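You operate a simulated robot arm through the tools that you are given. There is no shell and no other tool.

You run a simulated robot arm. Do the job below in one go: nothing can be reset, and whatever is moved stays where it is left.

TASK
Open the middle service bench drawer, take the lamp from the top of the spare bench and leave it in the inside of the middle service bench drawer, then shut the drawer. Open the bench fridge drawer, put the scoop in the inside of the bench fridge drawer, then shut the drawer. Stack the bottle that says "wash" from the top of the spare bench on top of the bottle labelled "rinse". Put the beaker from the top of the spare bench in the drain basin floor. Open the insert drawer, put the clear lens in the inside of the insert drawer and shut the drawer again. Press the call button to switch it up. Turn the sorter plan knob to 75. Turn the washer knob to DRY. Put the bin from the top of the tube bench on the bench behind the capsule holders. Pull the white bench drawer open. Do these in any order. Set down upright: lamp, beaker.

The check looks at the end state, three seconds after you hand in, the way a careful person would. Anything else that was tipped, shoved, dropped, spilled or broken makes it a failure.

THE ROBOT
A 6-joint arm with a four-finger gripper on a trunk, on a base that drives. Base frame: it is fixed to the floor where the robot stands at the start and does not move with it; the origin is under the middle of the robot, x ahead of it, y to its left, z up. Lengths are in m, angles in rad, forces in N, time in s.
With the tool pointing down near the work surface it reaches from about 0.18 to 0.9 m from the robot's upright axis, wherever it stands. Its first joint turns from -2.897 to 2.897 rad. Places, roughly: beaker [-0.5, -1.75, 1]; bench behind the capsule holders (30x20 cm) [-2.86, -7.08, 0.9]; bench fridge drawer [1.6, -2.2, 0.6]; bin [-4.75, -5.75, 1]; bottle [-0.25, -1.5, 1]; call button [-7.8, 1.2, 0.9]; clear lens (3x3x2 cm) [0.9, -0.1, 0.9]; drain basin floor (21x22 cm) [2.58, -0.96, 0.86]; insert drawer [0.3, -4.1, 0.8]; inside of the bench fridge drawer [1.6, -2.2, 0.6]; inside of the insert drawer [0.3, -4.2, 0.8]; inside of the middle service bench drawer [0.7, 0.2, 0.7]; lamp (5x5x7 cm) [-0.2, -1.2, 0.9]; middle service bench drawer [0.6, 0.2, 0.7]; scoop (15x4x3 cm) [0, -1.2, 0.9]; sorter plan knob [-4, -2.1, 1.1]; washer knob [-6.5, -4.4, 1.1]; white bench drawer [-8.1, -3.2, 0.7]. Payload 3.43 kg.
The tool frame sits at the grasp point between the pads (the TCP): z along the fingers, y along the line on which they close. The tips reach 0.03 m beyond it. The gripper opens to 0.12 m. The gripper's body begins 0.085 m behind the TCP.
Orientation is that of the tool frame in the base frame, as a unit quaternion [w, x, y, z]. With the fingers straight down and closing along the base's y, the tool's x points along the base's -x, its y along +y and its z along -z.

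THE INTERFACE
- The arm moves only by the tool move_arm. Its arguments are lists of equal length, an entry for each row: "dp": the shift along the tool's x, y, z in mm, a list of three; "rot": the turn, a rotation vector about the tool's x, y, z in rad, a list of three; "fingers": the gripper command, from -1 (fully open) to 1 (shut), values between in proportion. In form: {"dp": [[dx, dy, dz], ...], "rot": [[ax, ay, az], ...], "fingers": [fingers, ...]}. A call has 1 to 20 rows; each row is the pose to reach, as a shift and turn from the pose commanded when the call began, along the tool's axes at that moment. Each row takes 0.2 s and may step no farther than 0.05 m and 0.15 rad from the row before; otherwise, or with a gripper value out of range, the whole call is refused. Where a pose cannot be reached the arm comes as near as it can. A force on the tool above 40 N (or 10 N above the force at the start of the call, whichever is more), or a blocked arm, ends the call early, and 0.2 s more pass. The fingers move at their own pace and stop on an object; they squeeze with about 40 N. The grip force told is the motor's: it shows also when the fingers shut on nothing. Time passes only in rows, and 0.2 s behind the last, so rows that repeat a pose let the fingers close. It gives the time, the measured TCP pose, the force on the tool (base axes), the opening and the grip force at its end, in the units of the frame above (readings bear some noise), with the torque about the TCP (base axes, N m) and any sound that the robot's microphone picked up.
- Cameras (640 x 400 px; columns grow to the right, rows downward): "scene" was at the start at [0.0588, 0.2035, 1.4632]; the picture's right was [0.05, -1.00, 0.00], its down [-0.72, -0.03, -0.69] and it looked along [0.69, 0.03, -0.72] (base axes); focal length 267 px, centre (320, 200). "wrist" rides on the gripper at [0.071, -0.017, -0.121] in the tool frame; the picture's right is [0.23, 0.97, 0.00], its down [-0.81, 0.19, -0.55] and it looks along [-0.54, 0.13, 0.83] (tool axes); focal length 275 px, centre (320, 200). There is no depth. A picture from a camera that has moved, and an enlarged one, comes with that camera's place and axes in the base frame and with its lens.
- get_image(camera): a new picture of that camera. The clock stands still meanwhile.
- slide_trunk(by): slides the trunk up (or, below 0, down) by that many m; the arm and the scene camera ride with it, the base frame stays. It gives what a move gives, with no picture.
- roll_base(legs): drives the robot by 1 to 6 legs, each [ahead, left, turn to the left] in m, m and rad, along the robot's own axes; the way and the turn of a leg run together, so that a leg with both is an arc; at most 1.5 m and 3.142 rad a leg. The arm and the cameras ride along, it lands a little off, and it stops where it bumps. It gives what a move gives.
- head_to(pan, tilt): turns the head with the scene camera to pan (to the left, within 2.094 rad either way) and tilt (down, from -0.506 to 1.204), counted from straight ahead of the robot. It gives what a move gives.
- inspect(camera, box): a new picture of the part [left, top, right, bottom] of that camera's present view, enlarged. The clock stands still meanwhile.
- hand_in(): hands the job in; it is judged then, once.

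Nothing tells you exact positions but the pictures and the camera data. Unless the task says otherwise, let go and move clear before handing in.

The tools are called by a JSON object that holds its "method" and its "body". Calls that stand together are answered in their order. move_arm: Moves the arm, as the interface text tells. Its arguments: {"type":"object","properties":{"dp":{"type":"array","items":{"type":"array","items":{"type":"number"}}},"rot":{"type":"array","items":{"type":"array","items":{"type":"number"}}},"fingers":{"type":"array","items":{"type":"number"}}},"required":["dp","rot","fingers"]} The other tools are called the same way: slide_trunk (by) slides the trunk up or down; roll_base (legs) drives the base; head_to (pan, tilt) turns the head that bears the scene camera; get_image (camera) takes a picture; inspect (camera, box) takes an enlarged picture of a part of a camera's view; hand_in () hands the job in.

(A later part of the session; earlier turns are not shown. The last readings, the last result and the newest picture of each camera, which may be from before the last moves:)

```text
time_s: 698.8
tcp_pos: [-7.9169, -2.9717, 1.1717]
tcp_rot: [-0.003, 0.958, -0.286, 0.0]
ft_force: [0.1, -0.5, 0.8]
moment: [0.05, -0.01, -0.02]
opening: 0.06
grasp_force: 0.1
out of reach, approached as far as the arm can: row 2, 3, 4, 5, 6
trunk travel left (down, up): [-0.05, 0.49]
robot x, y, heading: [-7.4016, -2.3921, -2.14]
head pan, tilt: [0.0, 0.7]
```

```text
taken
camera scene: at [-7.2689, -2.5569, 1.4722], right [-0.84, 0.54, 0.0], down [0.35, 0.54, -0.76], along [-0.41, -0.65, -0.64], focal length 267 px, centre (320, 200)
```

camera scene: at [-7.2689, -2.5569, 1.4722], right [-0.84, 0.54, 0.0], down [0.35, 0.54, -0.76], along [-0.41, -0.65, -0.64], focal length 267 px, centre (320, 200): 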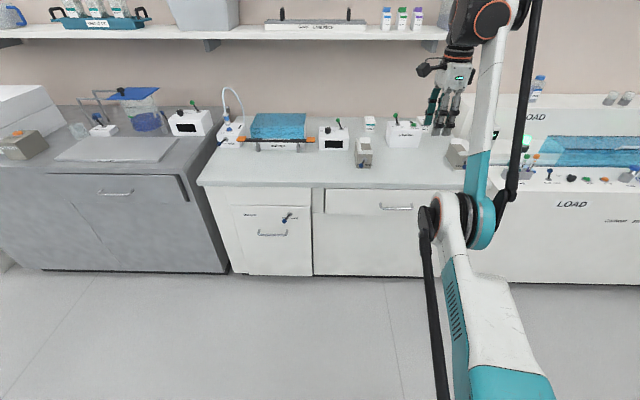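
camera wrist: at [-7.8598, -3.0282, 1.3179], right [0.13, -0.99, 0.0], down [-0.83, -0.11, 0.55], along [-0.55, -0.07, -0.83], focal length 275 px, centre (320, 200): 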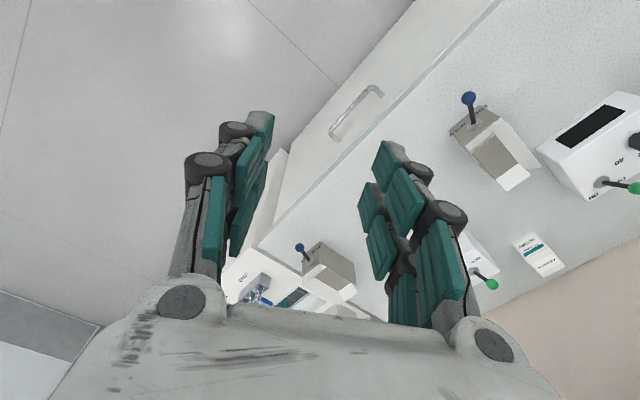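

{"method": "move_arm", "body": {"dp": [[-1, 0, 40], [-3, 0, 80], [-4, 0, 120], [-5, 0, 160], [-7, 0, 200], [-8, 0, 240], [-9, 0, 280], [-10, 0, 320], [-12, 0, 360], [-13, 0, 400]], "rot": [[-0.0785, 0, 0], [-0.157, 0, 0], [-0.2355, 0, 0], [-0.314, 0, 0], [-0.3925, 0, 0], [-0.471, 0, 0], [-0.5495, 0, 0], [-0.628, 0, 0], [-0.7065, 0, 0], [-0.785, 0, 0]], "fingers": [0, 0, 0, 0, 0, 0, 0, 0, 0, 0]}}

{"method": "get_image", "body": {"camera": "scene"}}

{"method": "get_image", "body": {"camera": "wrist"}}

```text
time_s: 701.0
tcp_pos: [-8.0132, -3.0372, 1.2742]
tcp_rot: [0.362, 0.887, -0.264, -0.109]
ft_force: [-0.7, -0.5, 1.3]
moment: [-0.01, -0.05, 0.01]
opening: 0.06
grasp_force: 0.0
out of reach, approached as far as the arm can: row 1, 2, 3, 4, 5, 6, 7, 8, 9, 10
trunk travel left (down, up): [-0.05, 0.49]
robot x, y, heading: [-7.3988, -2.3925, -2.135]
head pan, tilt: [0.0, 0.7]
```

```text
taken
camera scene: at [-7.2682, -2.5556, 1.4723], right [-0.84, 0.54, 0.0], down [0.35, 0.54, -0.77], along [-0.41, -0.65, -0.64], focal length 267 px, centre (320, 200)
```

scene: 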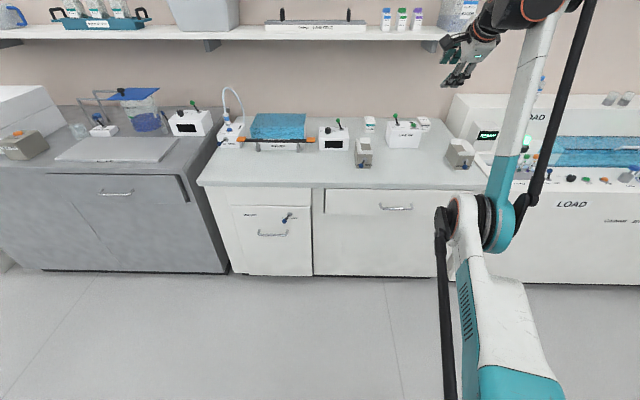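

```text
taken
camera wrist: at [-7.9011, -2.9977, 1.348], right [-0.19, -0.71, 0.68], down [-0.54, 0.65, 0.53], along [-0.82, -0.27, -0.51], focal length 275 px, centre (320, 200)
```

wrist: 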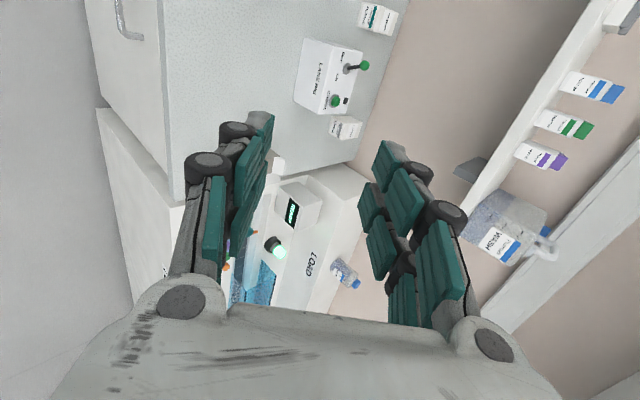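

{"method": "move_arm", "body": {"dp": [[0, -15, 15], [0, -30, 30], [0, -45, 45], [0, -60, 60], [0, -75, 75], [0, -90, 90], [0, -105, 105], [0, -120, 120]], "rot": [[0.1, 0, 0], [0.2, 0, 0], [0.3, 0, 0], [0.4, 0, 0], [0.5, 0, 0], [0.6, 0, 0], [0.7, 0, 0], [0.785, 0, 0]], "fingers": [0, 0, 0, 0, 0, 0, 0, 0]}}

{"method": "get_image", "body": {"camera": "scene"}}

```text
time_s: 702.8
tcp_pos: [-8.0065, -3.036, 1.1057]
tcp_rot: [0.018, 0.958, -0.285, -0.006]
ft_force: [0.8, 0.2, 0.8]
moment: [-0.02, 0.02, 0.01]
opening: 0.0599
grasp_force: 0.0
out of reach, approached as far as the arm can: row 8
trunk travel left (down, up): [-0.05, 0.49]
robot x, y, heading: [-7.3997, -2.3962, -2.133]
head pan, tilt: [0.0, 0.7]
```

```text
taken
camera scene: at [-7.2679, -2.5554, 1.4723], right [-0.84, 0.54, 0.0], down [0.35, 0.54, -0.77], along [-0.41, -0.65, -0.64], focal length 267 px, centre (320, 200)
```

scene: 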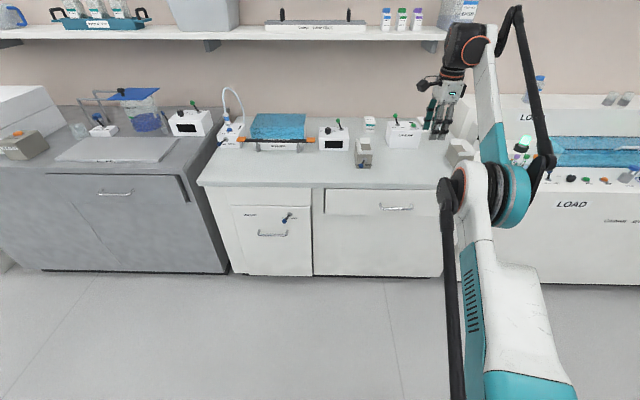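

{"method": "move_arm", "body": {"dp": [[0, 0, 20], [0, 0, 40], [0, 0, 60], [0, 0, 80], [0, 0, 100]], "rot": [[0, 0, 0], [0, 0, 0], [0, 0, 0], [0, 0, 0], [0, 0, 0]], "fingers": [0, 0, 0, 0, 0]}}

{"method": "move_arm", "body": {"dp": [[0, -30, 0], [0, -60, 0], [0, -90, 0], [0, -120, 0], [0, -150, 0]], "rot": [[0, 0, 0], [0, 0, 0], [0, 0, 0], [0, 0, 0], [0, 0, 0]], "fingers": [0, 0, 0, 0, 0]}}

{"method": "get_image", "body": {"camera": "scene"}}

```text
time_s: 704.0
tcp_pos: [-8.0084, -3.0352, 1.0051]
tcp_rot: [-0.001, 0.958, -0.285, 0.0]
ft_force: [0.4, -0.3, 0.6]
moment: [0.01, 0.03, -0.01]
opening: 0.0599
grasp_force: 0.1
trunk travel left (down, up): [-0.05, 0.49]
robot x, y, heading: [-7.4028, -2.3946, -2.137]
head pan, tilt: [0.0, 0.7]
```

```text
time_s: 705.2
tcp_pos: [-7.9248, -2.9108, 1.0095]
tcp_rot: [-0.003, 0.958, -0.286, 0.0]
ft_force: [0.3, -0.5, 0.2]
moment: [0.04, -0.01, -0.01]
opening: 0.0601
grasp_force: 0.0
trunk travel left (down, up): [-0.05, 0.49]
robot x, y, heading: [-7.4035, -2.3926, -2.13]
head pan, tilt: [0.0, 0.7]
```

```text
taken
camera scene: at [-7.2684, -2.5561, 1.4723], right [-0.84, 0.54, 0.0], down [0.35, 0.54, -0.77], along [-0.41, -0.65, -0.64], focal length 267 px, centre (320, 200)
```

scene: 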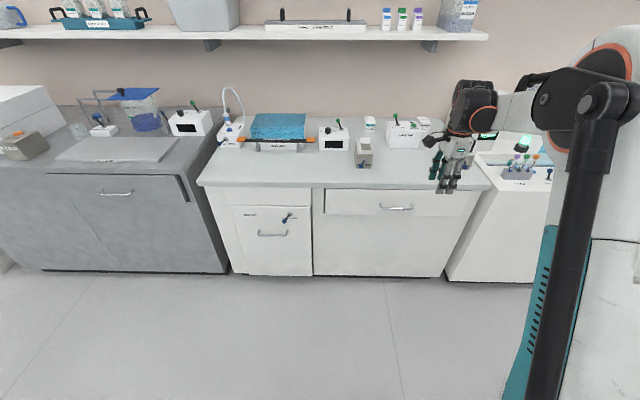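

The arm is back in its normal elbow-up shape. Now I tilt the tool 45° toward the drawer handle and lower it in front of the bench.

{"method": "move_arm", "body": {"dp": [[3, 0, 25], [6, 0, 55], [9, 0, 85], [12, 0, 115], [15, 0, 145], [18, 0, 175], [21, 0, 205], [24, 0, 235], [27, 0, 255]], "rot": [[-0.0872, 0, 0], [-0.1744, 0, 0], [-0.2617, 0, 0], [-0.3489, 0, 0], [-0.4361, 0, 0], [-0.5233, 0, 0], [-0.6106, 0, 0], [-0.6978, 0, 0], [-0.785, 0, 0]], "fingers": [-0.2, -0.2, -0.2, -0.2, -0.2, -0.2, -0.2, -0.2, -0.2]}}

{"method": "get_image", "body": {"camera": "wrist"}}

{"method": "get_image", "body": {"camera": "scene"}}

```text
time_s: 707.2
tcp_pos: [-7.9026, -2.9239, 0.7527]
tcp_rot: [0.365, 0.886, -0.264, -0.11]
ft_force: [0.5, 0.8, -0.1]
moment: [0.0, -0.03, 0.01]
opening: 0.0718
grasp_force: 0.0
trunk travel left (down, up): [-0.05, 0.49]
robot x, y, heading: [-7.4003, -2.3898, -2.14]
head pan, tilt: [0.0, 0.7]
```

```text
taken
camera wrist: at [-7.7898, -2.8831, 0.8241], right [-0.19, -0.7, 0.69], down [-0.54, 0.66, 0.53], along [-0.82, -0.27, -0.5], focal length 275 px, centre (320, 200)
```

wrist: 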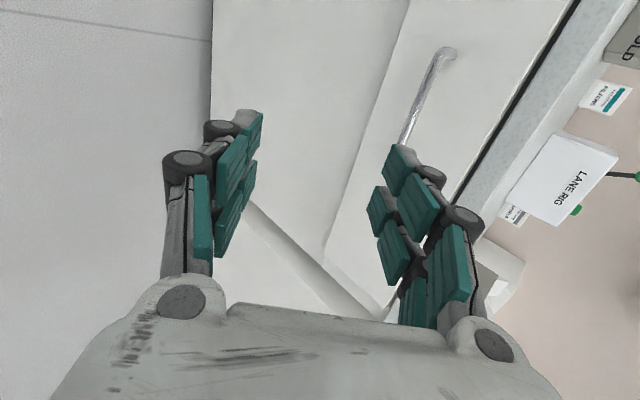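

```text
taken
camera scene: at [-7.2686, -2.5563, 1.4723], right [-0.84, 0.54, 0.0], down [0.35, 0.54, -0.76], along [-0.41, -0.65, -0.64], focal length 267 px, centre (320, 200)
```

scene: 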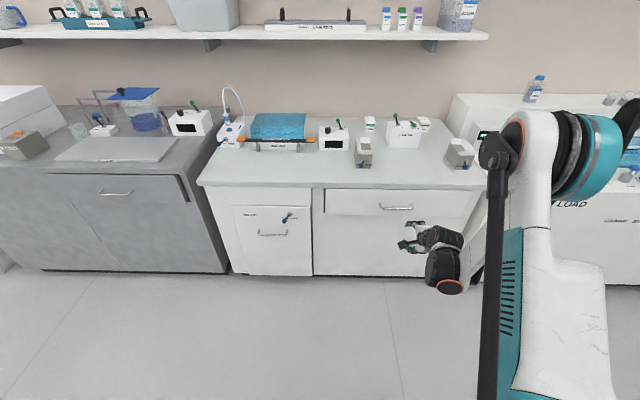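

{"method": "slide_trunk", "body": {"by": -0.01}}

{"method": "roll_base", "body": {"legs": [[0.15, 0, -0.01]]}}

{"method": "get_image", "body": {"camera": "wrist"}}

{"method": "inspect", "body": {"camera": "scene", "box": [300, 140, 500, 290]}}

```text
time_s: 707.7
tcp_pos: [-7.9026, -2.9243, 0.7411]
tcp_rot: [0.364, 0.886, -0.264, -0.11]
ft_force: [-1.1, -0.2, 0.4]
moment: [-0.01, 0.02, 0.03]
opening: 0.072
grasp_force: 0.2
trunk travel left (down, up): [-0.04, 0.5]
robot x, y, heading: [-7.3995, -2.3904, -2.142]
head pan, tilt: [0.0, 0.7]
```

```text
time_s: 709.1
tcp_pos: [-7.9877, -3.044, 0.7417]
tcp_rot: [0.365, 0.884, -0.269, -0.112]
ft_force: [0.0, -0.2, 0.4]
moment: [-0.01, 0.01, 0.0]
opening: 0.072
grasp_force: 0.1
trunk travel left (down, up): [-0.04, 0.5]
robot x, y, heading: [-7.4809, -2.5176, -2.148]
head pan, tilt: [0.0, 0.7]
```

```text
taken
camera wrist: at [-7.8748, -3.0043, 0.8147], right [-0.19, -0.7, 0.68], down [-0.53, 0.66, 0.53], along [-0.82, -0.26, -0.5], focal length 275 px, centre (320, 200)
```

wrist: 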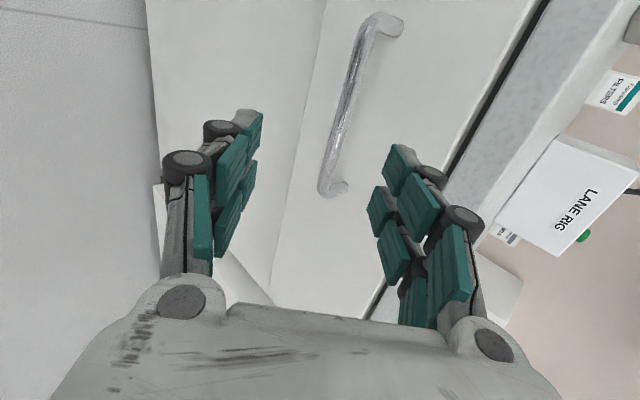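

```text
2.67 times, centred on (400, 215) of scene
camera zoom: at [-7.3502, -2.6822, 1.4623], right [-0.84, 0.54, 0.0], down [0.35, 0.54, -0.76], along [-0.42, -0.64, -0.64], focal length 711 px, centre (107, 160)
```

zoom: 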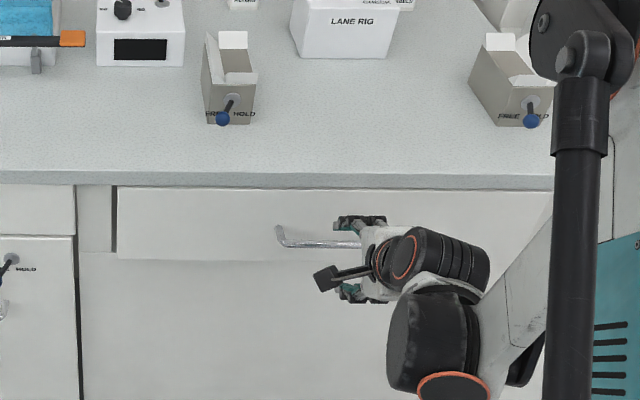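

{"method": "move_arm", "body": {"dp": [[4, 10, 0], [8, 20, 0], [8, 20, 25], [8, 20, 50]], "rot": [[0, 0, 0], [0, 0, 0], [0, 0, 0], [0, 0, 0]], "fingers": [0.33, 0.33, 0.33, 0.33]}}

{"method": "get_image", "body": {"camera": "wrist"}}

```text
time_s: 710.1
tcp_pos: [-8.0088, -3.09, 0.7218]
tcp_rot: [0.364, 0.885, -0.269, -0.112]
ft_force: [-0.1, 1.0, -0.2]
moment: [0.01, 0.0, -0.01]
opening: 0.0404
grasp_force: 0.0
trunk travel left (down, up): [-0.04, 0.5]
robot x, y, heading: [-7.4832, -2.5185, -2.148]
head pan, tilt: [0.0, 0.7]
```

```text
taken
camera wrist: at [-7.8963, -3.0507, 0.7934], right [-0.19, -0.7, 0.68], down [-0.53, 0.66, 0.53], along [-0.82, -0.26, -0.5], focal length 275 px, centre (320, 200)
```

wrist: 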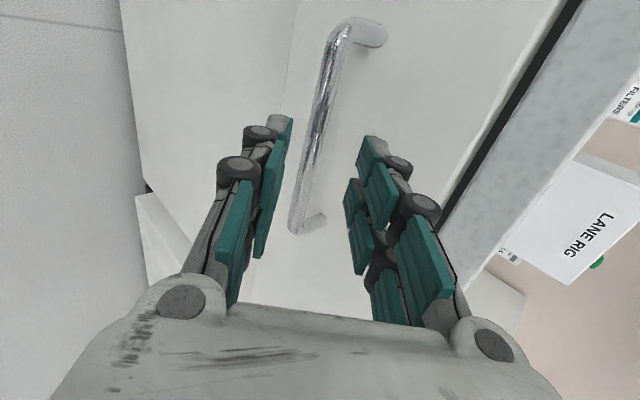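

{"method": "move_arm", "body": {"dp": [[0, 0, 10], [0, 0, 20], [0, 0, 30], [0, 0, 30], [0, 0, 30], [0, 0, 30]], "rot": [[0, 0, 0], [0, 0, 0], [0, 0, 0], [0, 0, 0], [0, 0, 0], [0, 0, 0]], "fingers": [0.33, 0.33, 0.33, 0.7, 1, 1]}}

{"method": "get_image", "body": {"camera": "wrist"}}

```text
time_s: 711.3
tcp_pos: [-8.0193, -3.1047, 0.6946]
tcp_rot: [0.36, 0.887, -0.268, -0.109]
ft_force: [0.2, -0.1, -13.5]
moment: [0.03, -0.11, -0.16]
opening: 0.0111
grasp_force: 44.8
trunk travel left (down, up): [-0.04, 0.5]
robot x, y, heading: [-7.482, -2.5194, -2.143]
head pan, tilt: [0.0, 0.7]
stopped in row 5: the force on the tool passed its limit at 43 N (the readings are from after the stop); the commanded pose is now the measured one
```

```text
taken
camera wrist: at [-7.9066, -3.0656, 0.7689], right [-0.2, -0.71, 0.68], down [-0.54, 0.66, 0.53], along [-0.82, -0.26, -0.51], focal length 275 px, centre (320, 200)
```

wrist: 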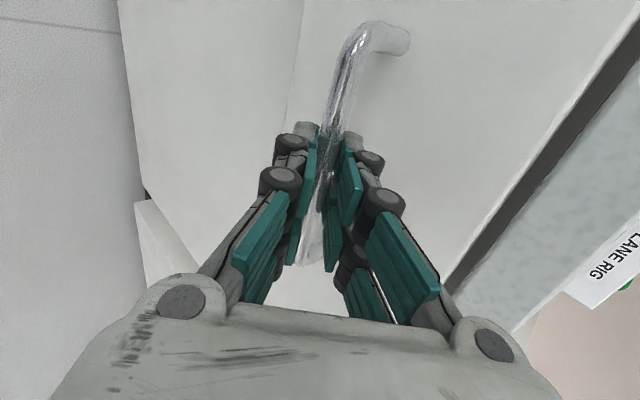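

Handle gripped. I pull the drawer open with the base.

{"method": "roll_base", "body": {"legs": [[-0.15, 0, 0]]}}

{"method": "get_image", "body": {"camera": "scene"}}

{"method": "roll_base", "body": {"legs": [[-0.12, 0, 0]]}}

{"method": "get_image", "body": {"camera": "scene"}}

```text
time_s: 712.7
tcp_pos: [-7.9363, -2.9796, 0.6941]
tcp_rot: [0.359, 0.887, -0.267, -0.109]
ft_force: [20.7, -15.7, -24.1]
moment: [-0.44, -1.03, 0.81]
opening: 0.0113
grasp_force: 44.3
trunk travel left (down, up): [-0.04, 0.5]
robot x, y, heading: [-7.3974, -2.3912, -2.142]
head pan, tilt: [0.0, 0.7]
```

```text
taken
camera scene: at [-7.268, -2.5585, 1.4619], right [-0.84, 0.55, 0.0], down [0.35, 0.54, -0.76], along [-0.42, -0.64, -0.65], focal length 267 px, centre (320, 200)
```

scene: 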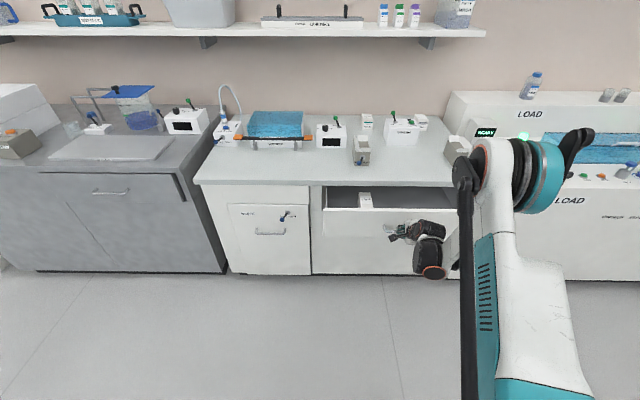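

```text
time_s: 713.9
tcp_pos: [-7.8683, -2.8792, 0.6951]
tcp_rot: [0.36, 0.887, -0.269, -0.107]
ft_force: [22.0, -15.4, -20.7]
moment: [-0.44, -1.0, 0.89]
opening: 0.0113
grasp_force: 44.5
trunk travel left (down, up): [-0.04, 0.5]
robot x, y, heading: [-7.3297, -2.293, -2.146]
head pan, tilt: [0.0, 0.7]
```

```text
taken
camera scene: at [-7.2018, -2.4571, 1.4619], right [-0.84, 0.55, 0.0], down [0.35, 0.54, -0.76], along [-0.42, -0.64, -0.65], focal length 267 px, centre (320, 200)
```

scene: 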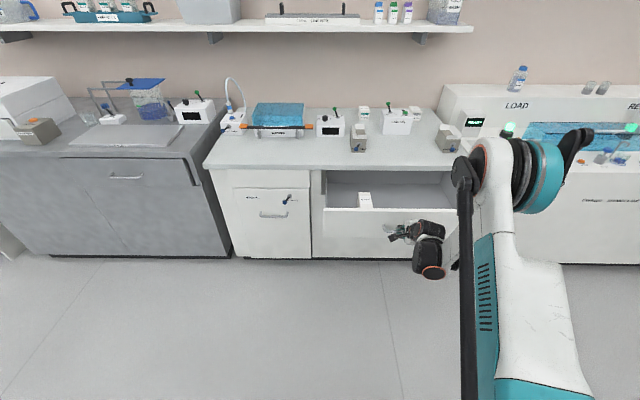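

{"method": "roll_base", "body": {"legs": [[-0.06, 0, 0]]}}

{"method": "move_arm", "body": {"dp": [[0, 0, 0], [0, 0, 0], [0, 0, -10], [0, 0, -25], [0, 0, -50]], "rot": [[0, 0, 0], [0, 0, 0], [0, 0, 0], [0, 0, 0], [0, 0, 0]], "fingers": [0.6, 0.33, 0.33, 0.33, 0.33]}}

{"method": "get_image", "body": {"camera": "wrist"}}

{"method": "get_image", "body": {"camera": "scene"}}

```text
time_s: 714.8
tcp_pos: [-7.8508, -2.8524, 0.6981]
tcp_rot: [0.366, 0.885, -0.268, -0.108]
ft_force: [0.5, 1.0, 3.3]
moment: [0.04, 0.11, 0.03]
opening: 0.0113
grasp_force: 44.4
trunk travel left (down, up): [-0.04, 0.5]
robot x, y, heading: [-7.3108, -2.2619, -2.143]
head pan, tilt: [0.0, 0.7]
stopped in leg 1: the force on the tool passed its limit at 88 N (the readings are from after the stop); the commanded pose is now the measured one
```

```text
time_s: 716.0
tcp_pos: [-7.8311, -2.8215, 0.7339]
tcp_rot: [0.365, 0.885, -0.268, -0.109]
ft_force: [0.4, -0.1, -0.6]
moment: [0.01, 0.0, -0.01]
opening: 0.0402
grasp_force: 0.1
trunk travel left (down, up): [-0.04, 0.5]
robot x, y, heading: [-7.3139, -2.2604, -2.147]
head pan, tilt: [0.0, 0.7]
```

```text
taken
camera wrist: at [-7.7176, -2.7813, 0.8073], right [-0.19, -0.7, 0.69], down [-0.54, 0.66, 0.52], along [-0.82, -0.27, -0.5], focal length 275 px, centre (320, 200)
```

wrist: 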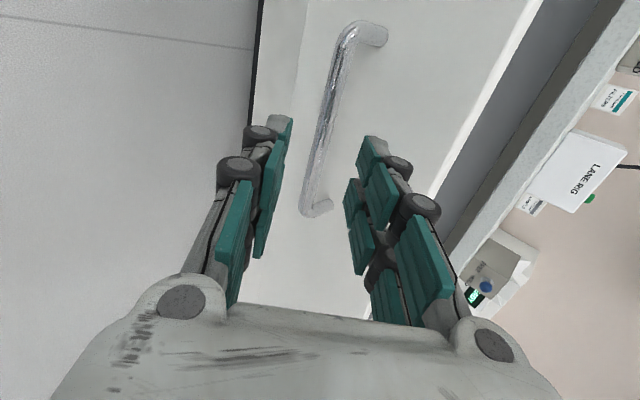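

```text
taken
camera scene: at [-7.1828, -2.4257, 1.4623], right [-0.84, 0.55, 0.0], down [0.35, 0.54, -0.76], along [-0.42, -0.64, -0.64], focal length 267 px, centre (320, 200)
```

scene: 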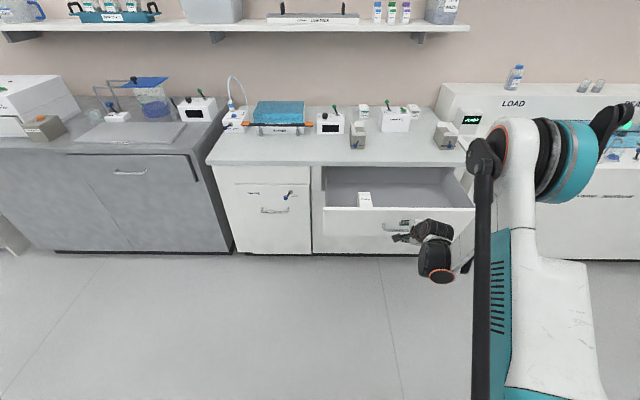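

The white bench drawer is fully open. I back off, raise the arm and turn toward the far door to find the call button.

{"method": "roll_base", "body": {"legs": [[-0.2, 0, 0]]}}

{"method": "move_arm", "body": {"dp": [[0, 15, -30], [0, 30, -60], [0, 45, -90], [0, 60, -120], [0, 75, -150], [0, 100, -170], [0, 125, -190], [0, 150, -210], [0, 175, -230], [0, 200, -250]], "rot": [[0.0785, 0, 0], [0.157, 0, 0], [0.2355, 0, 0], [0.314, 0, 0], [0.3925, 0, 0], [0.471, 0, 0], [0.5495, 0, 0], [0.628, 0, 0], [0.7065, 0, 0], [0.785, 0, 0]], "fingers": [0, 0, 0, 0, 0, 0, 0, 0, 0, 0]}}

{"method": "slide_trunk", "body": {"by": 0.01}}

{"method": "roll_base", "body": {"legs": [[0, 0, -1.574]]}}

{"method": "head_to", "body": {"pan": 0.0, "tilt": 0.25}}

{"method": "get_image", "body": {"camera": "scene"}}

```text
time_s: 717.6
tcp_pos: [-7.7213, -2.6543, 0.7352]
tcp_rot: [0.365, 0.885, -0.267, -0.108]
ft_force: [-0.1, -0.1, -0.3]
moment: [0.04, 0.0, 0.03]
opening: 0.04
grasp_force: 0.1
trunk travel left (down, up): [-0.04, 0.5]
robot x, y, heading: [-7.2037, -2.0921, -2.151]
head pan, tilt: [0.0, 0.7]
```

```text
time_s: 719.8
tcp_pos: [-7.7054, -2.623, 1.0517]
tcp_rot: [-0.002, 0.957, -0.29, 0.003]
ft_force: [0.4, 0.4, 0.0]
moment: [-0.03, 0.0, -0.01]
opening: 0.0599
grasp_force: 0.0
trunk travel left (down, up): [-0.04, 0.5]
robot x, y, heading: [-7.2032, -2.096, -2.148]
head pan, tilt: [0.0, 0.7]
```

```text
time_s: 720.4
tcp_pos: [-7.7053, -2.6249, 1.0613]
tcp_rot: [-0.002, 0.957, -0.289, 0.002]
ft_force: [-0.3, 0.3, -0.3]
moment: [0.02, -0.02, 0.0]
opening: 0.0599
grasp_force: 0.1
trunk travel left (down, up): [-0.05, 0.49]
robot x, y, heading: [-7.2031, -2.0947, -2.144]
head pan, tilt: [0.0, 0.7]
```

```text
time_s: 724.6
tcp_pos: [-7.7328, -1.591, 1.0622]
tcp_rot: [-0.001, -0.471, 0.882, -0.003]
ft_force: [0.6, 0.4, 0.1]
moment: [0.02, -0.04, 0.01]
opening: 0.0602
grasp_force: 0.1
trunk travel left (down, up): [-0.05, 0.49]
robot x, y, heading: [-7.2044, -2.0927, 2.561]
head pan, tilt: [0.0, 0.7]
```

```text
time_s: 725.5
tcp_pos: [-7.7325, -1.5904, 1.0622]
tcp_rot: [-0.001, -0.47, 0.882, -0.003]
ft_force: [-0.2, -0.3, 0.7]
moment: [-0.02, 0.03, 0.02]
opening: 0.0601
grasp_force: 0.0
trunk travel left (down, up): [-0.05, 0.49]
robot x, y, heading: [-7.2028, -2.0922, 2.56]
head pan, tilt: [0.0, 0.25]
```

```text
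taken
camera scene: at [-7.3772, -2.2207, 1.513], right [0.55, 0.84, 0.0], down [0.21, -0.14, -0.97], along [-0.81, 0.53, -0.25], focal length 267 px, centre (320, 200)
```

scene: 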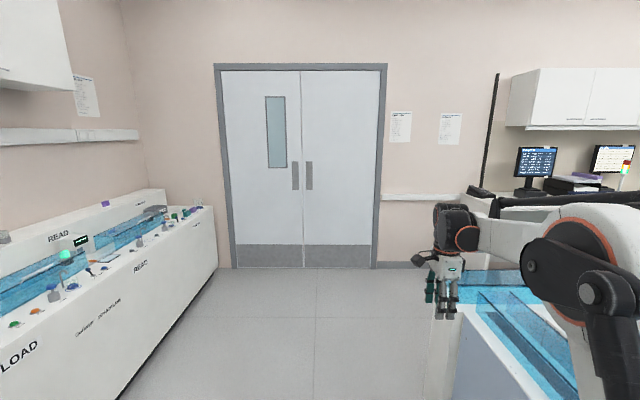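

{"method": "roll_base", "body": {"legs": [[1.2, 0.1, 0]]}}

{"method": "head_to", "body": {"pan": -0.5, "tilt": 0.4}}

{"method": "get_image", "body": {"camera": "scene"}}

{"method": "get_image", "body": {"camera": "wrist"}}

```text
time_s: 731.7
tcp_pos: [-8.7982, -0.9996, 1.061]
tcp_rot: [0.0, -0.468, 0.884, -0.003]
ft_force: [-0.8, -0.2, 1.0]
moment: [0.02, -0.02, -0.01]
opening: 0.0601
grasp_force: 0.0
trunk travel left (down, up): [-0.05, 0.49]
robot x, y, heading: [-8.2752, -1.5067, 2.552]
head pan, tilt: [0.0, 0.25]
```

```text
time_s: 732.6
tcp_pos: [-8.7988, -1.0, 1.0607]
tcp_rot: [-0.001, -0.468, 0.884, -0.002]
ft_force: [-0.6, -0.5, -1.1]
moment: [-0.02, 0.0, -0.03]
opening: 0.0599
grasp_force: 0.1
trunk travel left (down, up): [-0.05, 0.49]
robot x, y, heading: [-8.2761, -1.5018, 2.557]
head pan, tilt: [-0.499, 0.4]
```

```text
taken
camera scene: at [-8.4124, -1.6008, 1.4992], right [0.88, 0.47, 0.0], down [0.18, -0.34, -0.92], along [-0.43, 0.81, -0.39], focal length 267 px, centre (320, 200)
```

scene: 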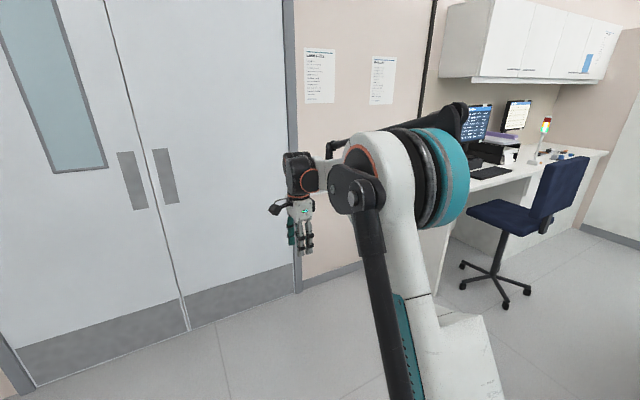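

```text
taken
camera wrist: at [-8.8252, -1.0686, 1.1816], right [-0.93, 0.36, 0.0], down [0.3, 0.78, 0.55], along [0.2, 0.51, -0.84], focal length 275 px, centre (320, 200)
```

wrist: 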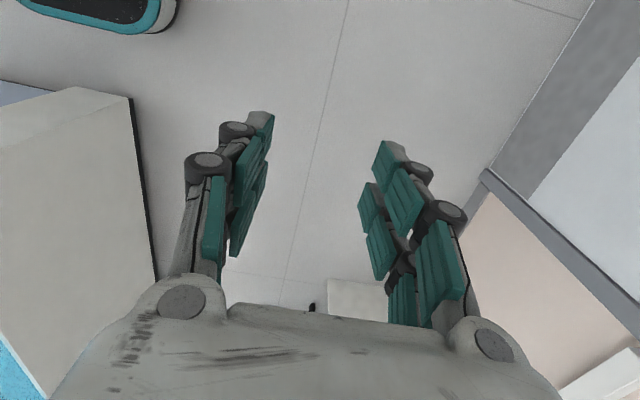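

I see a desk in the far corner with monitors, a chair, and a signal tower beside a button box — the call button area. I raise the arm, pass round the conveyor end and face that way.

{"method": "move_arm", "body": {"dp": [[0, 0, -40], [0, 0, -80], [0, 0, -120], [0, 0, -160], [0, 0, -190]], "rot": [[0, 0, 0], [0, 0, 0], [0, 0, 0], [0, 0, 0], [0, 0, 0]], "fingers": [1, 1, 1, 1, 1]}}

{"method": "roll_base", "body": {"legs": [[0.38, 0, 0], [0, 0, -1.565]]}}

{"method": "head_to", "body": {"pan": 0.0, "tilt": 0.5}}

{"method": "get_image", "body": {"camera": "scene"}}

```text
time_s: 733.8
tcp_pos: [-8.799, -0.9996, 1.2521]
tcp_rot: [0.0, -0.468, 0.884, -0.002]
ft_force: [0.0, 0.5, 1.2]
moment: [-0.01, 0.02, 0.02]
opening: 0.0
grasp_force: 33.1
trunk travel left (down, up): [-0.05, 0.49]
robot x, y, heading: [-8.2734, -1.5041, 2.559]
head pan, tilt: [-0.499, 0.4]
```

```text
time_s: 740.0
tcp_pos: [-8.1052, -0.7494, 1.2505]
tcp_rot: [-0.002, 0.277, 0.961, -0.001]
ft_force: [0.9, -0.3, -0.6]
moment: [-0.01, 0.02, 0.01]
opening: 0.0002
grasp_force: 33.3
trunk travel left (down, up): [-0.05, 0.49]
robot x, y, heading: [-8.5923, -1.2935, 1.02]
head pan, tilt: [-0.499, 0.4]
```

```text
time_s: 740.9
tcp_pos: [-8.1073, -0.7498, 1.2509]
tcp_rot: [-0.003, 0.277, 0.961, -0.002]
ft_force: [-0.5, -0.3, 0.6]
moment: [-0.01, 0.0, 0.01]
opening: 0.0
grasp_force: 33.2
trunk travel left (down, up): [-0.05, 0.49]
robot x, y, heading: [-8.588, -1.2927, 1.02]
head pan, tilt: [0.0, 0.499]
```

```text
taken
camera scene: at [-8.7266, -1.128, 1.49], right [0.85, -0.52, 0.0], down [-0.25, -0.41, -0.88], along [0.46, 0.75, -0.48], focal length 267 px, centre (320, 200)
```

scene: 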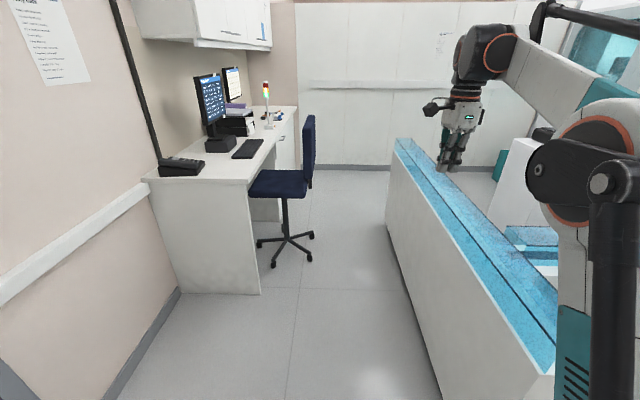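

{"method": "roll_base", "body": {"legs": [[0, -0.04, -0.03], [1.4, 0, 0]]}}

{"method": "get_image", "body": {"camera": "scene"}}

{"method": "get_image", "body": {"camera": "wrist"}}

```text
time_s: 748.5
tcp_pos: [-7.2453, 0.3833, 1.2506]
tcp_rot: [-0.003, 0.302, 0.953, -0.001]
ft_force: [1.1, 0.4, 0.6]
moment: [0.01, -0.02, 0.0]
opening: 0.0002
grasp_force: 33.4
trunk travel left (down, up): [-0.05, 0.49]
robot x, y, heading: [-7.7594, -0.1321, 0.963]
head pan, tilt: [0.0, 0.499]
```

```text
taken
camera scene: at [-7.8858, 0.0396, 1.49], right [0.82, -0.57, 0.0], down [-0.27, -0.39, -0.88], along [0.5, 0.72, -0.48], focal length 267 px, centre (320, 200)
```

scene: 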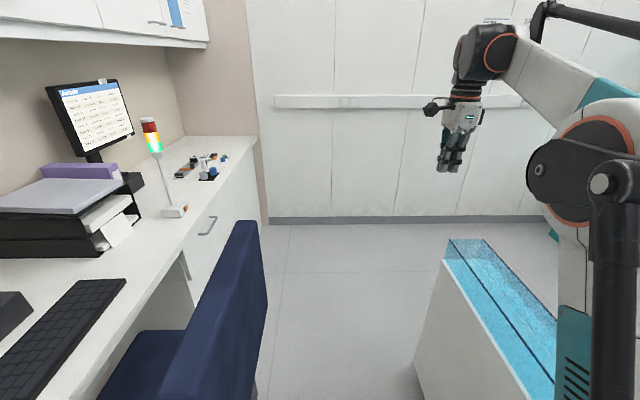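

```text
taken
camera wrist: at [-7.3128, 0.4101, 1.3706], right [0.37, 0.93, 0.0], down [0.78, -0.31, 0.55], along [0.51, -0.21, -0.84], focal length 275 px, centre (320, 200)
```

wrist: 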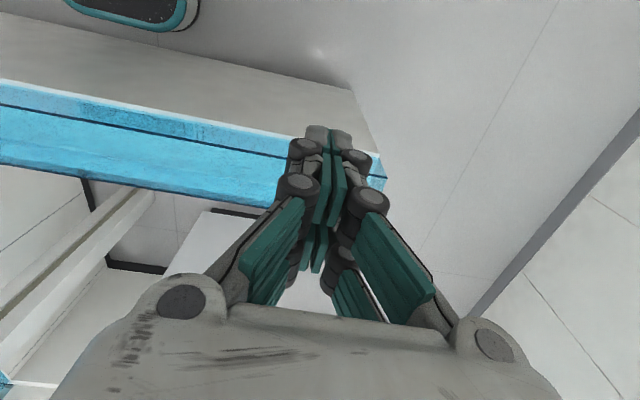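

{"method": "inspect", "body": {"camera": "scene", "box": [120, 100, 270, 230]}}

{"method": "inspect", "body": {"camera": "scene", "box": [165, 140, 245, 190]}}

```text
3.08 times, centred on (195, 165) of scene
camera zoom: at [-7.8858, 0.0396, 1.49], right [0.82, -0.57, 0.0], down [-0.27, -0.39, -0.88], along [0.5, 0.72, -0.48], focal length 820 px, centre (705, 308)
```

zoom: 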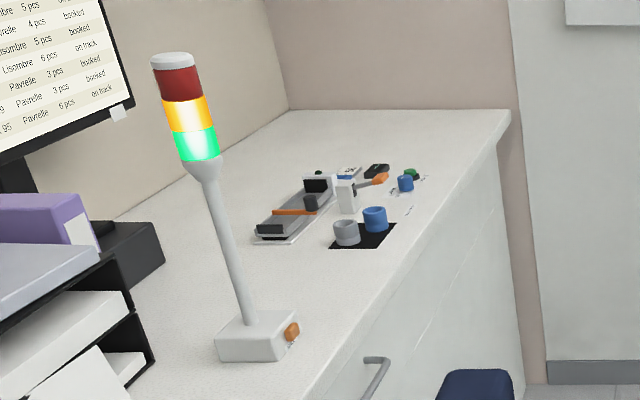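

```text
8.00 times, centred on (205, 165) of scene
camera zoom: at [-7.8858, 0.0396, 1.49], right [0.82, -0.57, 0.0], down [-0.27, -0.39, -0.88], along [0.5, 0.72, -0.48], focal length 2133 px, centre (1240, 480)
```

zoom: 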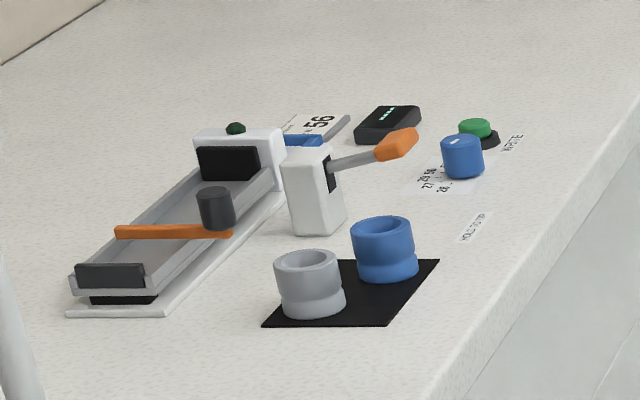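

{"method": "inspect", "body": {"camera": "scene", "box": [160, 195, 200, 225]}}

{"method": "head_to", "body": {"pan": 0.5, "tilt": 0.6}}

{"method": "get_image", "body": {"camera": "scene"}}

```text
13.33 times, centred on (180, 210) of scene
camera zoom: at [-7.8858, 0.0396, 1.49], right [0.82, -0.57, 0.0], down [-0.27, -0.39, -0.88], along [0.5, 0.72, -0.48], focal length 3554 px, centre (2187, 67)
```

zoom: 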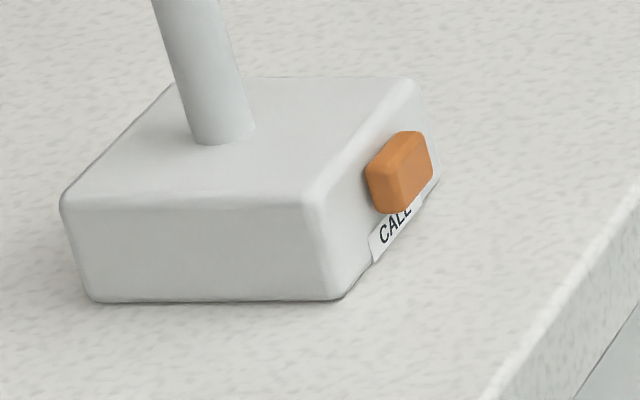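

```text
time_s: 749.4
tcp_pos: [-7.2447, 0.3829, 1.2489]
tcp_rot: [-0.003, 0.303, 0.953, -0.001]
ft_force: [0.0, -0.5, 0.7]
moment: [0.01, 0.0, -0.05]
opening: 0.0002
grasp_force: 33.3
trunk travel left (down, up): [-0.05, 0.49]
robot x, y, heading: [-7.7616, -0.1313, 0.967]
head pan, tilt: [0.499, 0.6]
```

```text
taken
camera scene: at [-7.9282, 0.0527, 1.4809], right [0.99, -0.11, 0.0], down [-0.06, -0.56, -0.83], along [0.09, 0.82, -0.56], focal length 267 px, centre (320, 200)
```

scene: 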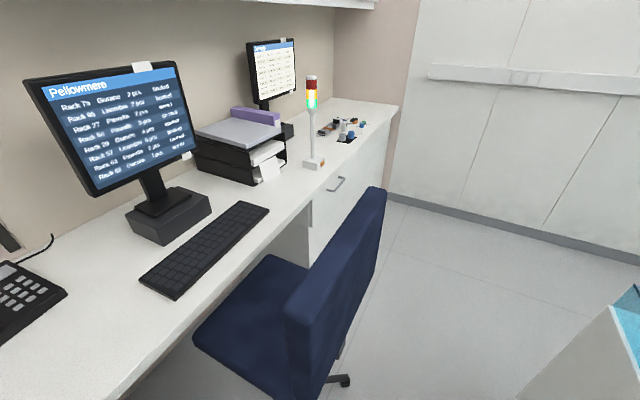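

The CALL button is the orange block on the side of the signal tower's base, facing the aisle. I drive past the chair and turn to face it.

{"method": "roll_base", "body": {"legs": [[0, 0, 0.024], [1.22, 0, 0]]}}

{"method": "roll_base", "body": {"legs": [[0, 0, 1.57]]}}

{"method": "head_to", "body": {"pan": 0.0, "tilt": 0.6}}

{"method": "get_image", "body": {"camera": "scene"}}

{"method": "get_image", "body": {"camera": "wrist"}}

```text
time_s: 755.9
tcp_pos: [-6.5996, 1.3983, 1.2481]
tcp_rot: [-0.002, 0.291, 0.957, -0.002]
ft_force: [0.2, -0.4, -0.5]
moment: [-0.02, -0.01, 0.0]
opening: 0.0
grasp_force: 33.5
trunk travel left (down, up): [-0.05, 0.49]
robot x, y, heading: [-7.1081, 0.8707, 0.984]
head pan, tilt: [0.499, 0.6]
```

```text
time_s: 760.0
tcp_pos: [-7.6102, 1.3933, 1.2511]
tcp_rot: [-0.001, -0.453, 0.891, -0.002]
ft_force: [-0.1, -0.5, -0.8]
moment: [0.03, 0.01, -0.01]
opening: 0.0
grasp_force: 33.6
trunk travel left (down, up): [-0.05, 0.49]
robot x, y, heading: [-7.1047, 0.8695, 2.519]
head pan, tilt: [0.499, 0.6]
```

```text
time_s: 760.9
tcp_pos: [-7.6106, 1.3924, 1.2509]
tcp_rot: [-0.001, -0.453, 0.892, -0.001]
ft_force: [-0.5, 0.2, -0.6]
moment: [-0.02, 0.0, 0.02]
opening: 0.0
grasp_force: 33.3
trunk travel left (down, up): [-0.05, 0.49]
robot x, y, heading: [-7.102, 0.8733, 2.516]
head pan, tilt: [0.0, 0.6]
```

```text
taken
camera scene: at [-7.2763, 0.7465, 1.4809], right [0.58, 0.81, 0.0], down [0.46, -0.33, -0.82], along [-0.67, 0.48, -0.57], focal length 267 px, centre (320, 200)
```

scene: 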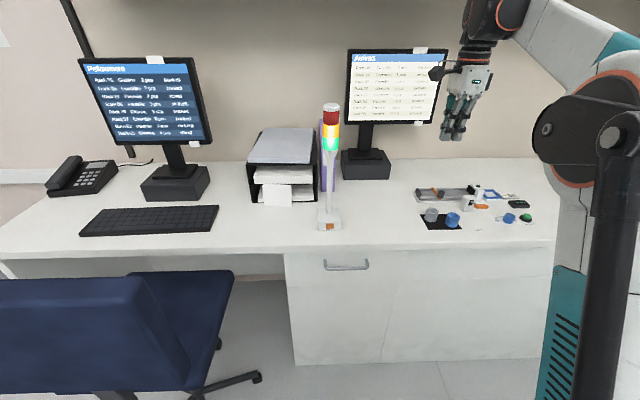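

```text
taken
camera wrist: at [-7.6392, 1.3246, 1.3706], right [-0.92, 0.39, 0.0], down [0.32, 0.77, 0.55], along [0.22, 0.51, -0.84], focal length 275 px, centre (320, 200)
```

wrist: 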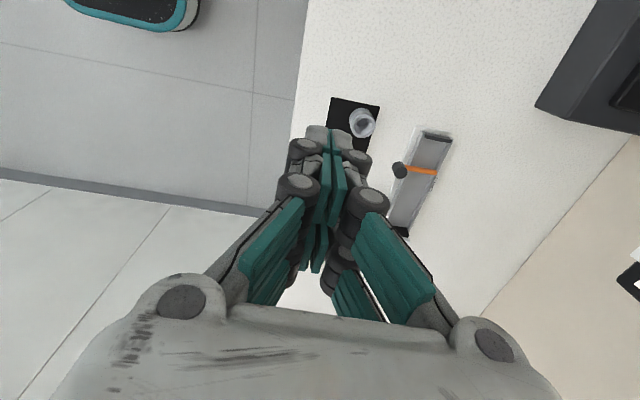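

{"method": "inspect", "body": {"camera": "scene", "box": [300, 190, 360, 240]}}

```text
8.00 times, centred on (330, 215) of scene
camera zoom: at [-7.2763, 0.7465, 1.4809], right [0.58, 0.81, 0.0], down [0.46, -0.33, -0.82], along [-0.67, 0.48, -0.57], focal length 2133 px, centre (240, 80)
```

zoom: 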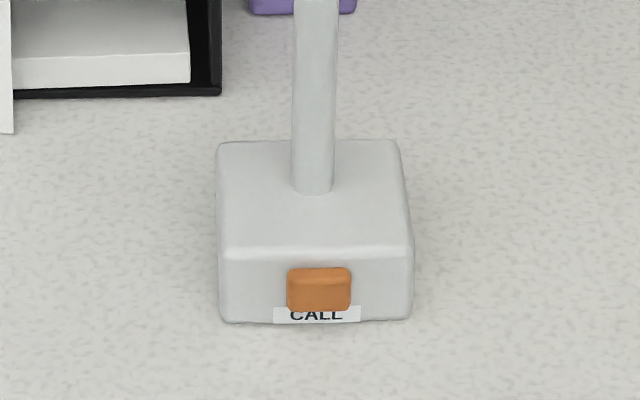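

The CALL button is at about (-7.796,1.161,0.923). I retract, shift sideways in line with it (clear of the tower), then tilt the closed fingers toward it.

{"method": "move_arm", "body": {"dp": [[0, -45, 0], [0, -90, 0], [0, -140, 0], [45, -140, 0], [90, -140, 0], [135, -140, 0], [180, -140, 0], [225, -140, 0], [268, -140, 0]], "rot": [[0, 0, 0], [0, 0, 0], [0, 0, 0], [0, 0, 0], [0, 0, 0], [0, 0, 0], [0, 0, 0], [0, 0, 0], [0, 0, 0]], "fingers": [1, 1, 1, 1, 1, 1, 1, 1, 1]}}

{"method": "get_image", "body": {"camera": "scene"}}

```text
time_s: 762.9
tcp_pos: [-7.6556, 1.0949, 1.2504]
tcp_rot: [0.0, -0.452, 0.892, -0.002]
ft_force: [0.6, 0.1, 0.3]
moment: [0.0, -0.02, 0.01]
opening: 0.0
grasp_force: 33.0
trunk travel left (down, up): [-0.05, 0.49]
robot x, y, heading: [-7.1046, 0.8691, 2.518]
head pan, tilt: [0.0, 0.6]
```

```text
taken
camera scene: at [-7.2772, 0.7449, 1.4802], right [0.56, 0.83, 0.0], down [0.47, -0.32, -0.82], along [-0.68, 0.46, -0.57], focal length 267 px, centre (320, 200)
```

scene: 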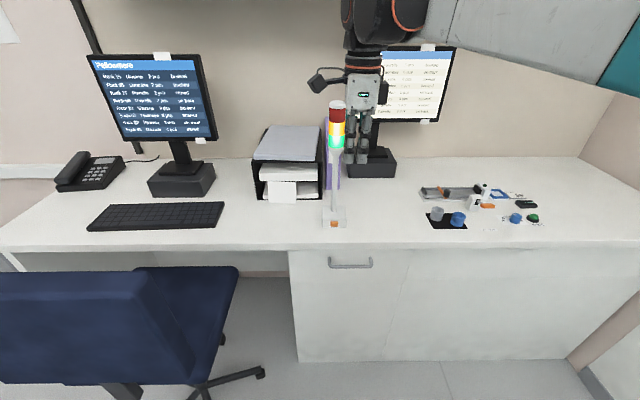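

{"method": "move_arm", "body": {"dp": [[2, 3, 33], [5, 6, 66], [7, 9, 100], [9, 12, 133], [12, 15, 166], [14, 18, 200], [16, 21, 233], [19, 24, 266], [21, 28, 298]], "rot": [[-0.0872, 0, 0], [-0.1744, 0, 0], [-0.2617, 0, 0], [-0.3489, 0, 0], [-0.4361, 0, 0], [-0.5233, 0, 0], [-0.6106, 0, 0], [-0.6978, 0, 0], [-0.785, 0, 0]], "fingers": [1, 1, 1, 1, 1, 1, 1, 1, 1]}}

{"method": "get_image", "body": {"camera": "wrist"}}

{"method": "get_image", "body": {"camera": "scene"}}

```text
time_s: 764.9
tcp_pos: [-7.6902, 1.0922, 0.9543]
tcp_rot: [-0.174, -0.42, 0.824, 0.338]
ft_force: [-0.5, 0.9, -0.6]
moment: [-0.02, 0.03, 0.02]
opening: 0.0
grasp_force: 33.6
trunk travel left (down, up): [-0.05, 0.49]
robot x, y, heading: [-7.1036, 0.8693, 2.523]
head pan, tilt: [0.0, 0.6]
```

```text
taken
camera wrist: at [-7.6538, 0.9761, 1.0261], right [-0.69, 0.22, 0.69], down [0.68, 0.51, 0.52], along [-0.23, 0.83, -0.5], focal length 275 px, centre (320, 200)
```

wrist: 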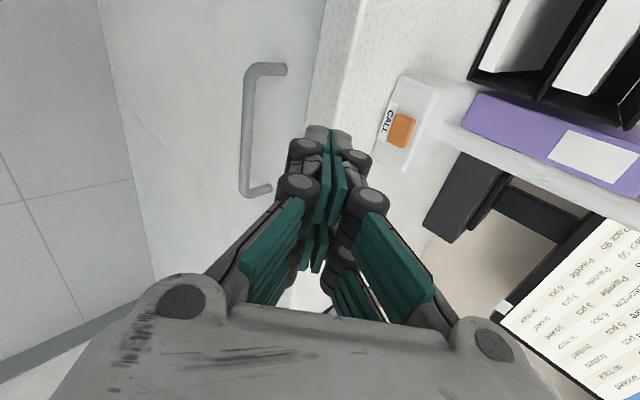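

```text
taken
camera scene: at [-7.2773, 0.7459, 1.4807], right [0.57, 0.82, 0.0], down [0.46, -0.32, -0.82], along [-0.67, 0.47, -0.57], focal length 267 px, centre (320, 200)
```

scene: 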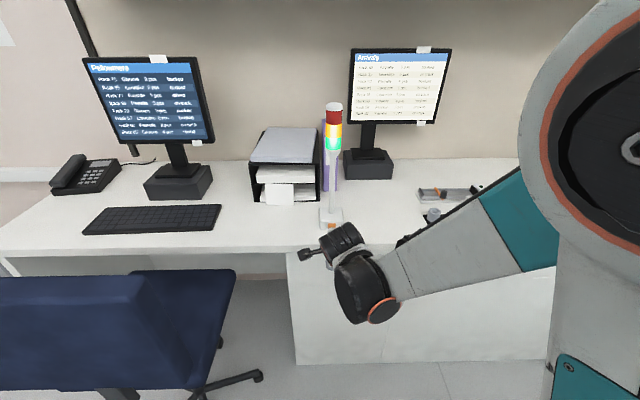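

{"method": "move_arm", "body": {"dp": [[0, -14, 14], [1, 4, 32], [2, 22, 49], [3, 34, 61], [4, 43, 70]], "rot": [[0, 0, 0], [0, 0, 0], [0, 0, 0], [0, 0, 0], [0, 0, 0]], "fingers": [1, 1, 1, 1, 1]}}

{"method": "get_image", "body": {"camera": "wrist"}}

{"method": "inspect", "body": {"camera": "scene", "box": [280, 90, 400, 270]}}

```text
time_s: 766.1
tcp_pos: [-7.7564, 1.1352, 0.9332]
tcp_rot: [-0.174, -0.418, 0.824, 0.339]
ft_force: [0.4, -0.4, -0.1]
moment: [0.01, -0.03, -0.01]
opening: 0.0001
grasp_force: 33.3
trunk travel left (down, up): [-0.05, 0.49]
robot x, y, heading: [-7.1051, 0.8671, 2.522]
head pan, tilt: [0.0, 0.6]
```

```text
taken
camera wrist: at [-7.721, 1.0202, 1.0065], right [-0.69, 0.22, 0.69], down [0.68, 0.51, 0.53], along [-0.23, 0.83, -0.5], focal length 275 px, centre (320, 200)
```

wrist: 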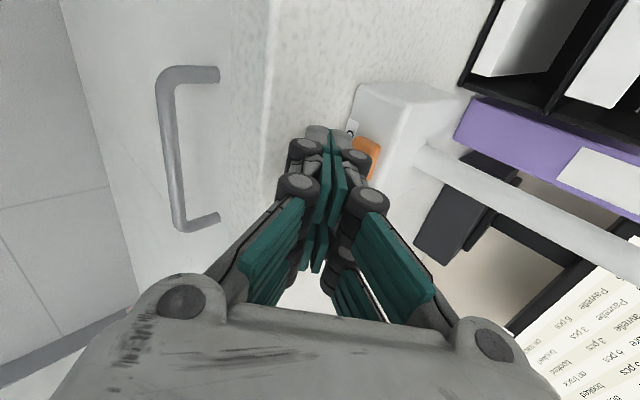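

```text
2.22 times, centred on (340, 180) of scene
camera zoom: at [-7.2762, 0.7464, 1.4809], right [0.58, 0.81, 0.0], down [0.46, -0.33, -0.82], along [-0.67, 0.48, -0.57], focal length 592 px, centre (276, 244)
```

zoom: 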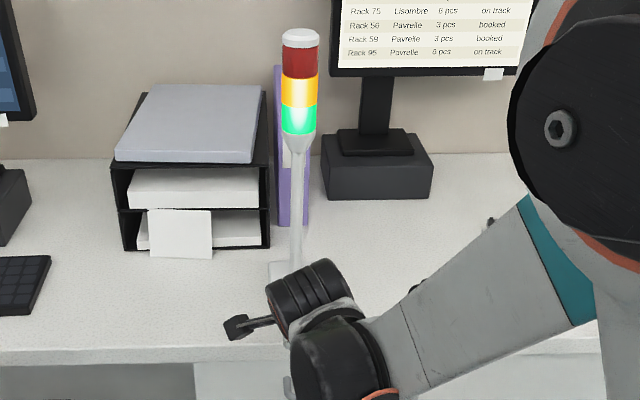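

{"method": "move_arm", "body": {"dp": [[0.4, 5.7, 5.6], [0.7, 9.9, 9.8], [0.9, 12.8, 12.6], [1, 14.9, 14.7]], "rot": [[0, 0, 0], [0, 0, 0], [0, 0, 0], [0, 0, 0]], "fingers": [1, 1, 1, 1]}}

{"method": "get_image", "body": {"camera": "wrist"}}

{"method": "inspect", "body": {"camera": "scene", "box": [300, 90, 380, 230]}}

```text
time_s: 767.1
tcp_pos: [-7.7742, 1.147, 0.9341]
tcp_rot: [-0.173, -0.418, 0.825, 0.339]
ft_force: [3.5, -1.2, -1.7]
moment: [-0.05, -0.06, 0.1]
opening: 0.0
grasp_force: 33.4
trunk travel left (down, up): [-0.05, 0.49]
robot x, y, heading: [-7.1029, 0.8682, 2.524]
head pan, tilt: [0.0, 0.6]
heard: click
```

```text
taken
camera wrist: at [-7.7383, 1.0315, 1.0078], right [-0.69, 0.22, 0.69], down [0.68, 0.51, 0.52], along [-0.23, 0.83, -0.5], focal length 275 px, centre (320, 200)
```

wrist: 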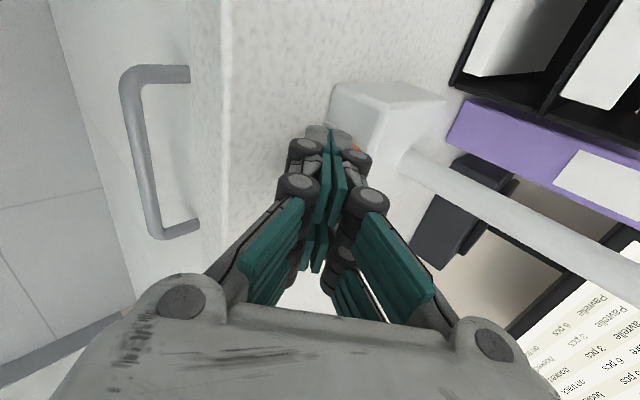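

```text
2.86 times, centred on (340, 160) of scene
camera zoom: at [-7.276, 0.7463, 1.4809], right [0.58, 0.81, 0.0], down [0.46, -0.33, -0.83], along [-0.67, 0.48, -0.56], focal length 762 px, centre (263, 314)
```

zoom: 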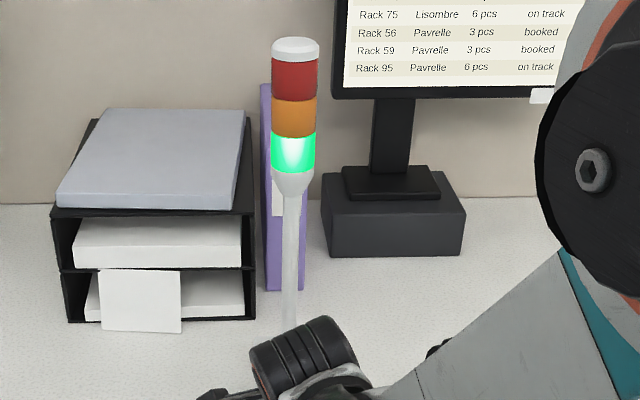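

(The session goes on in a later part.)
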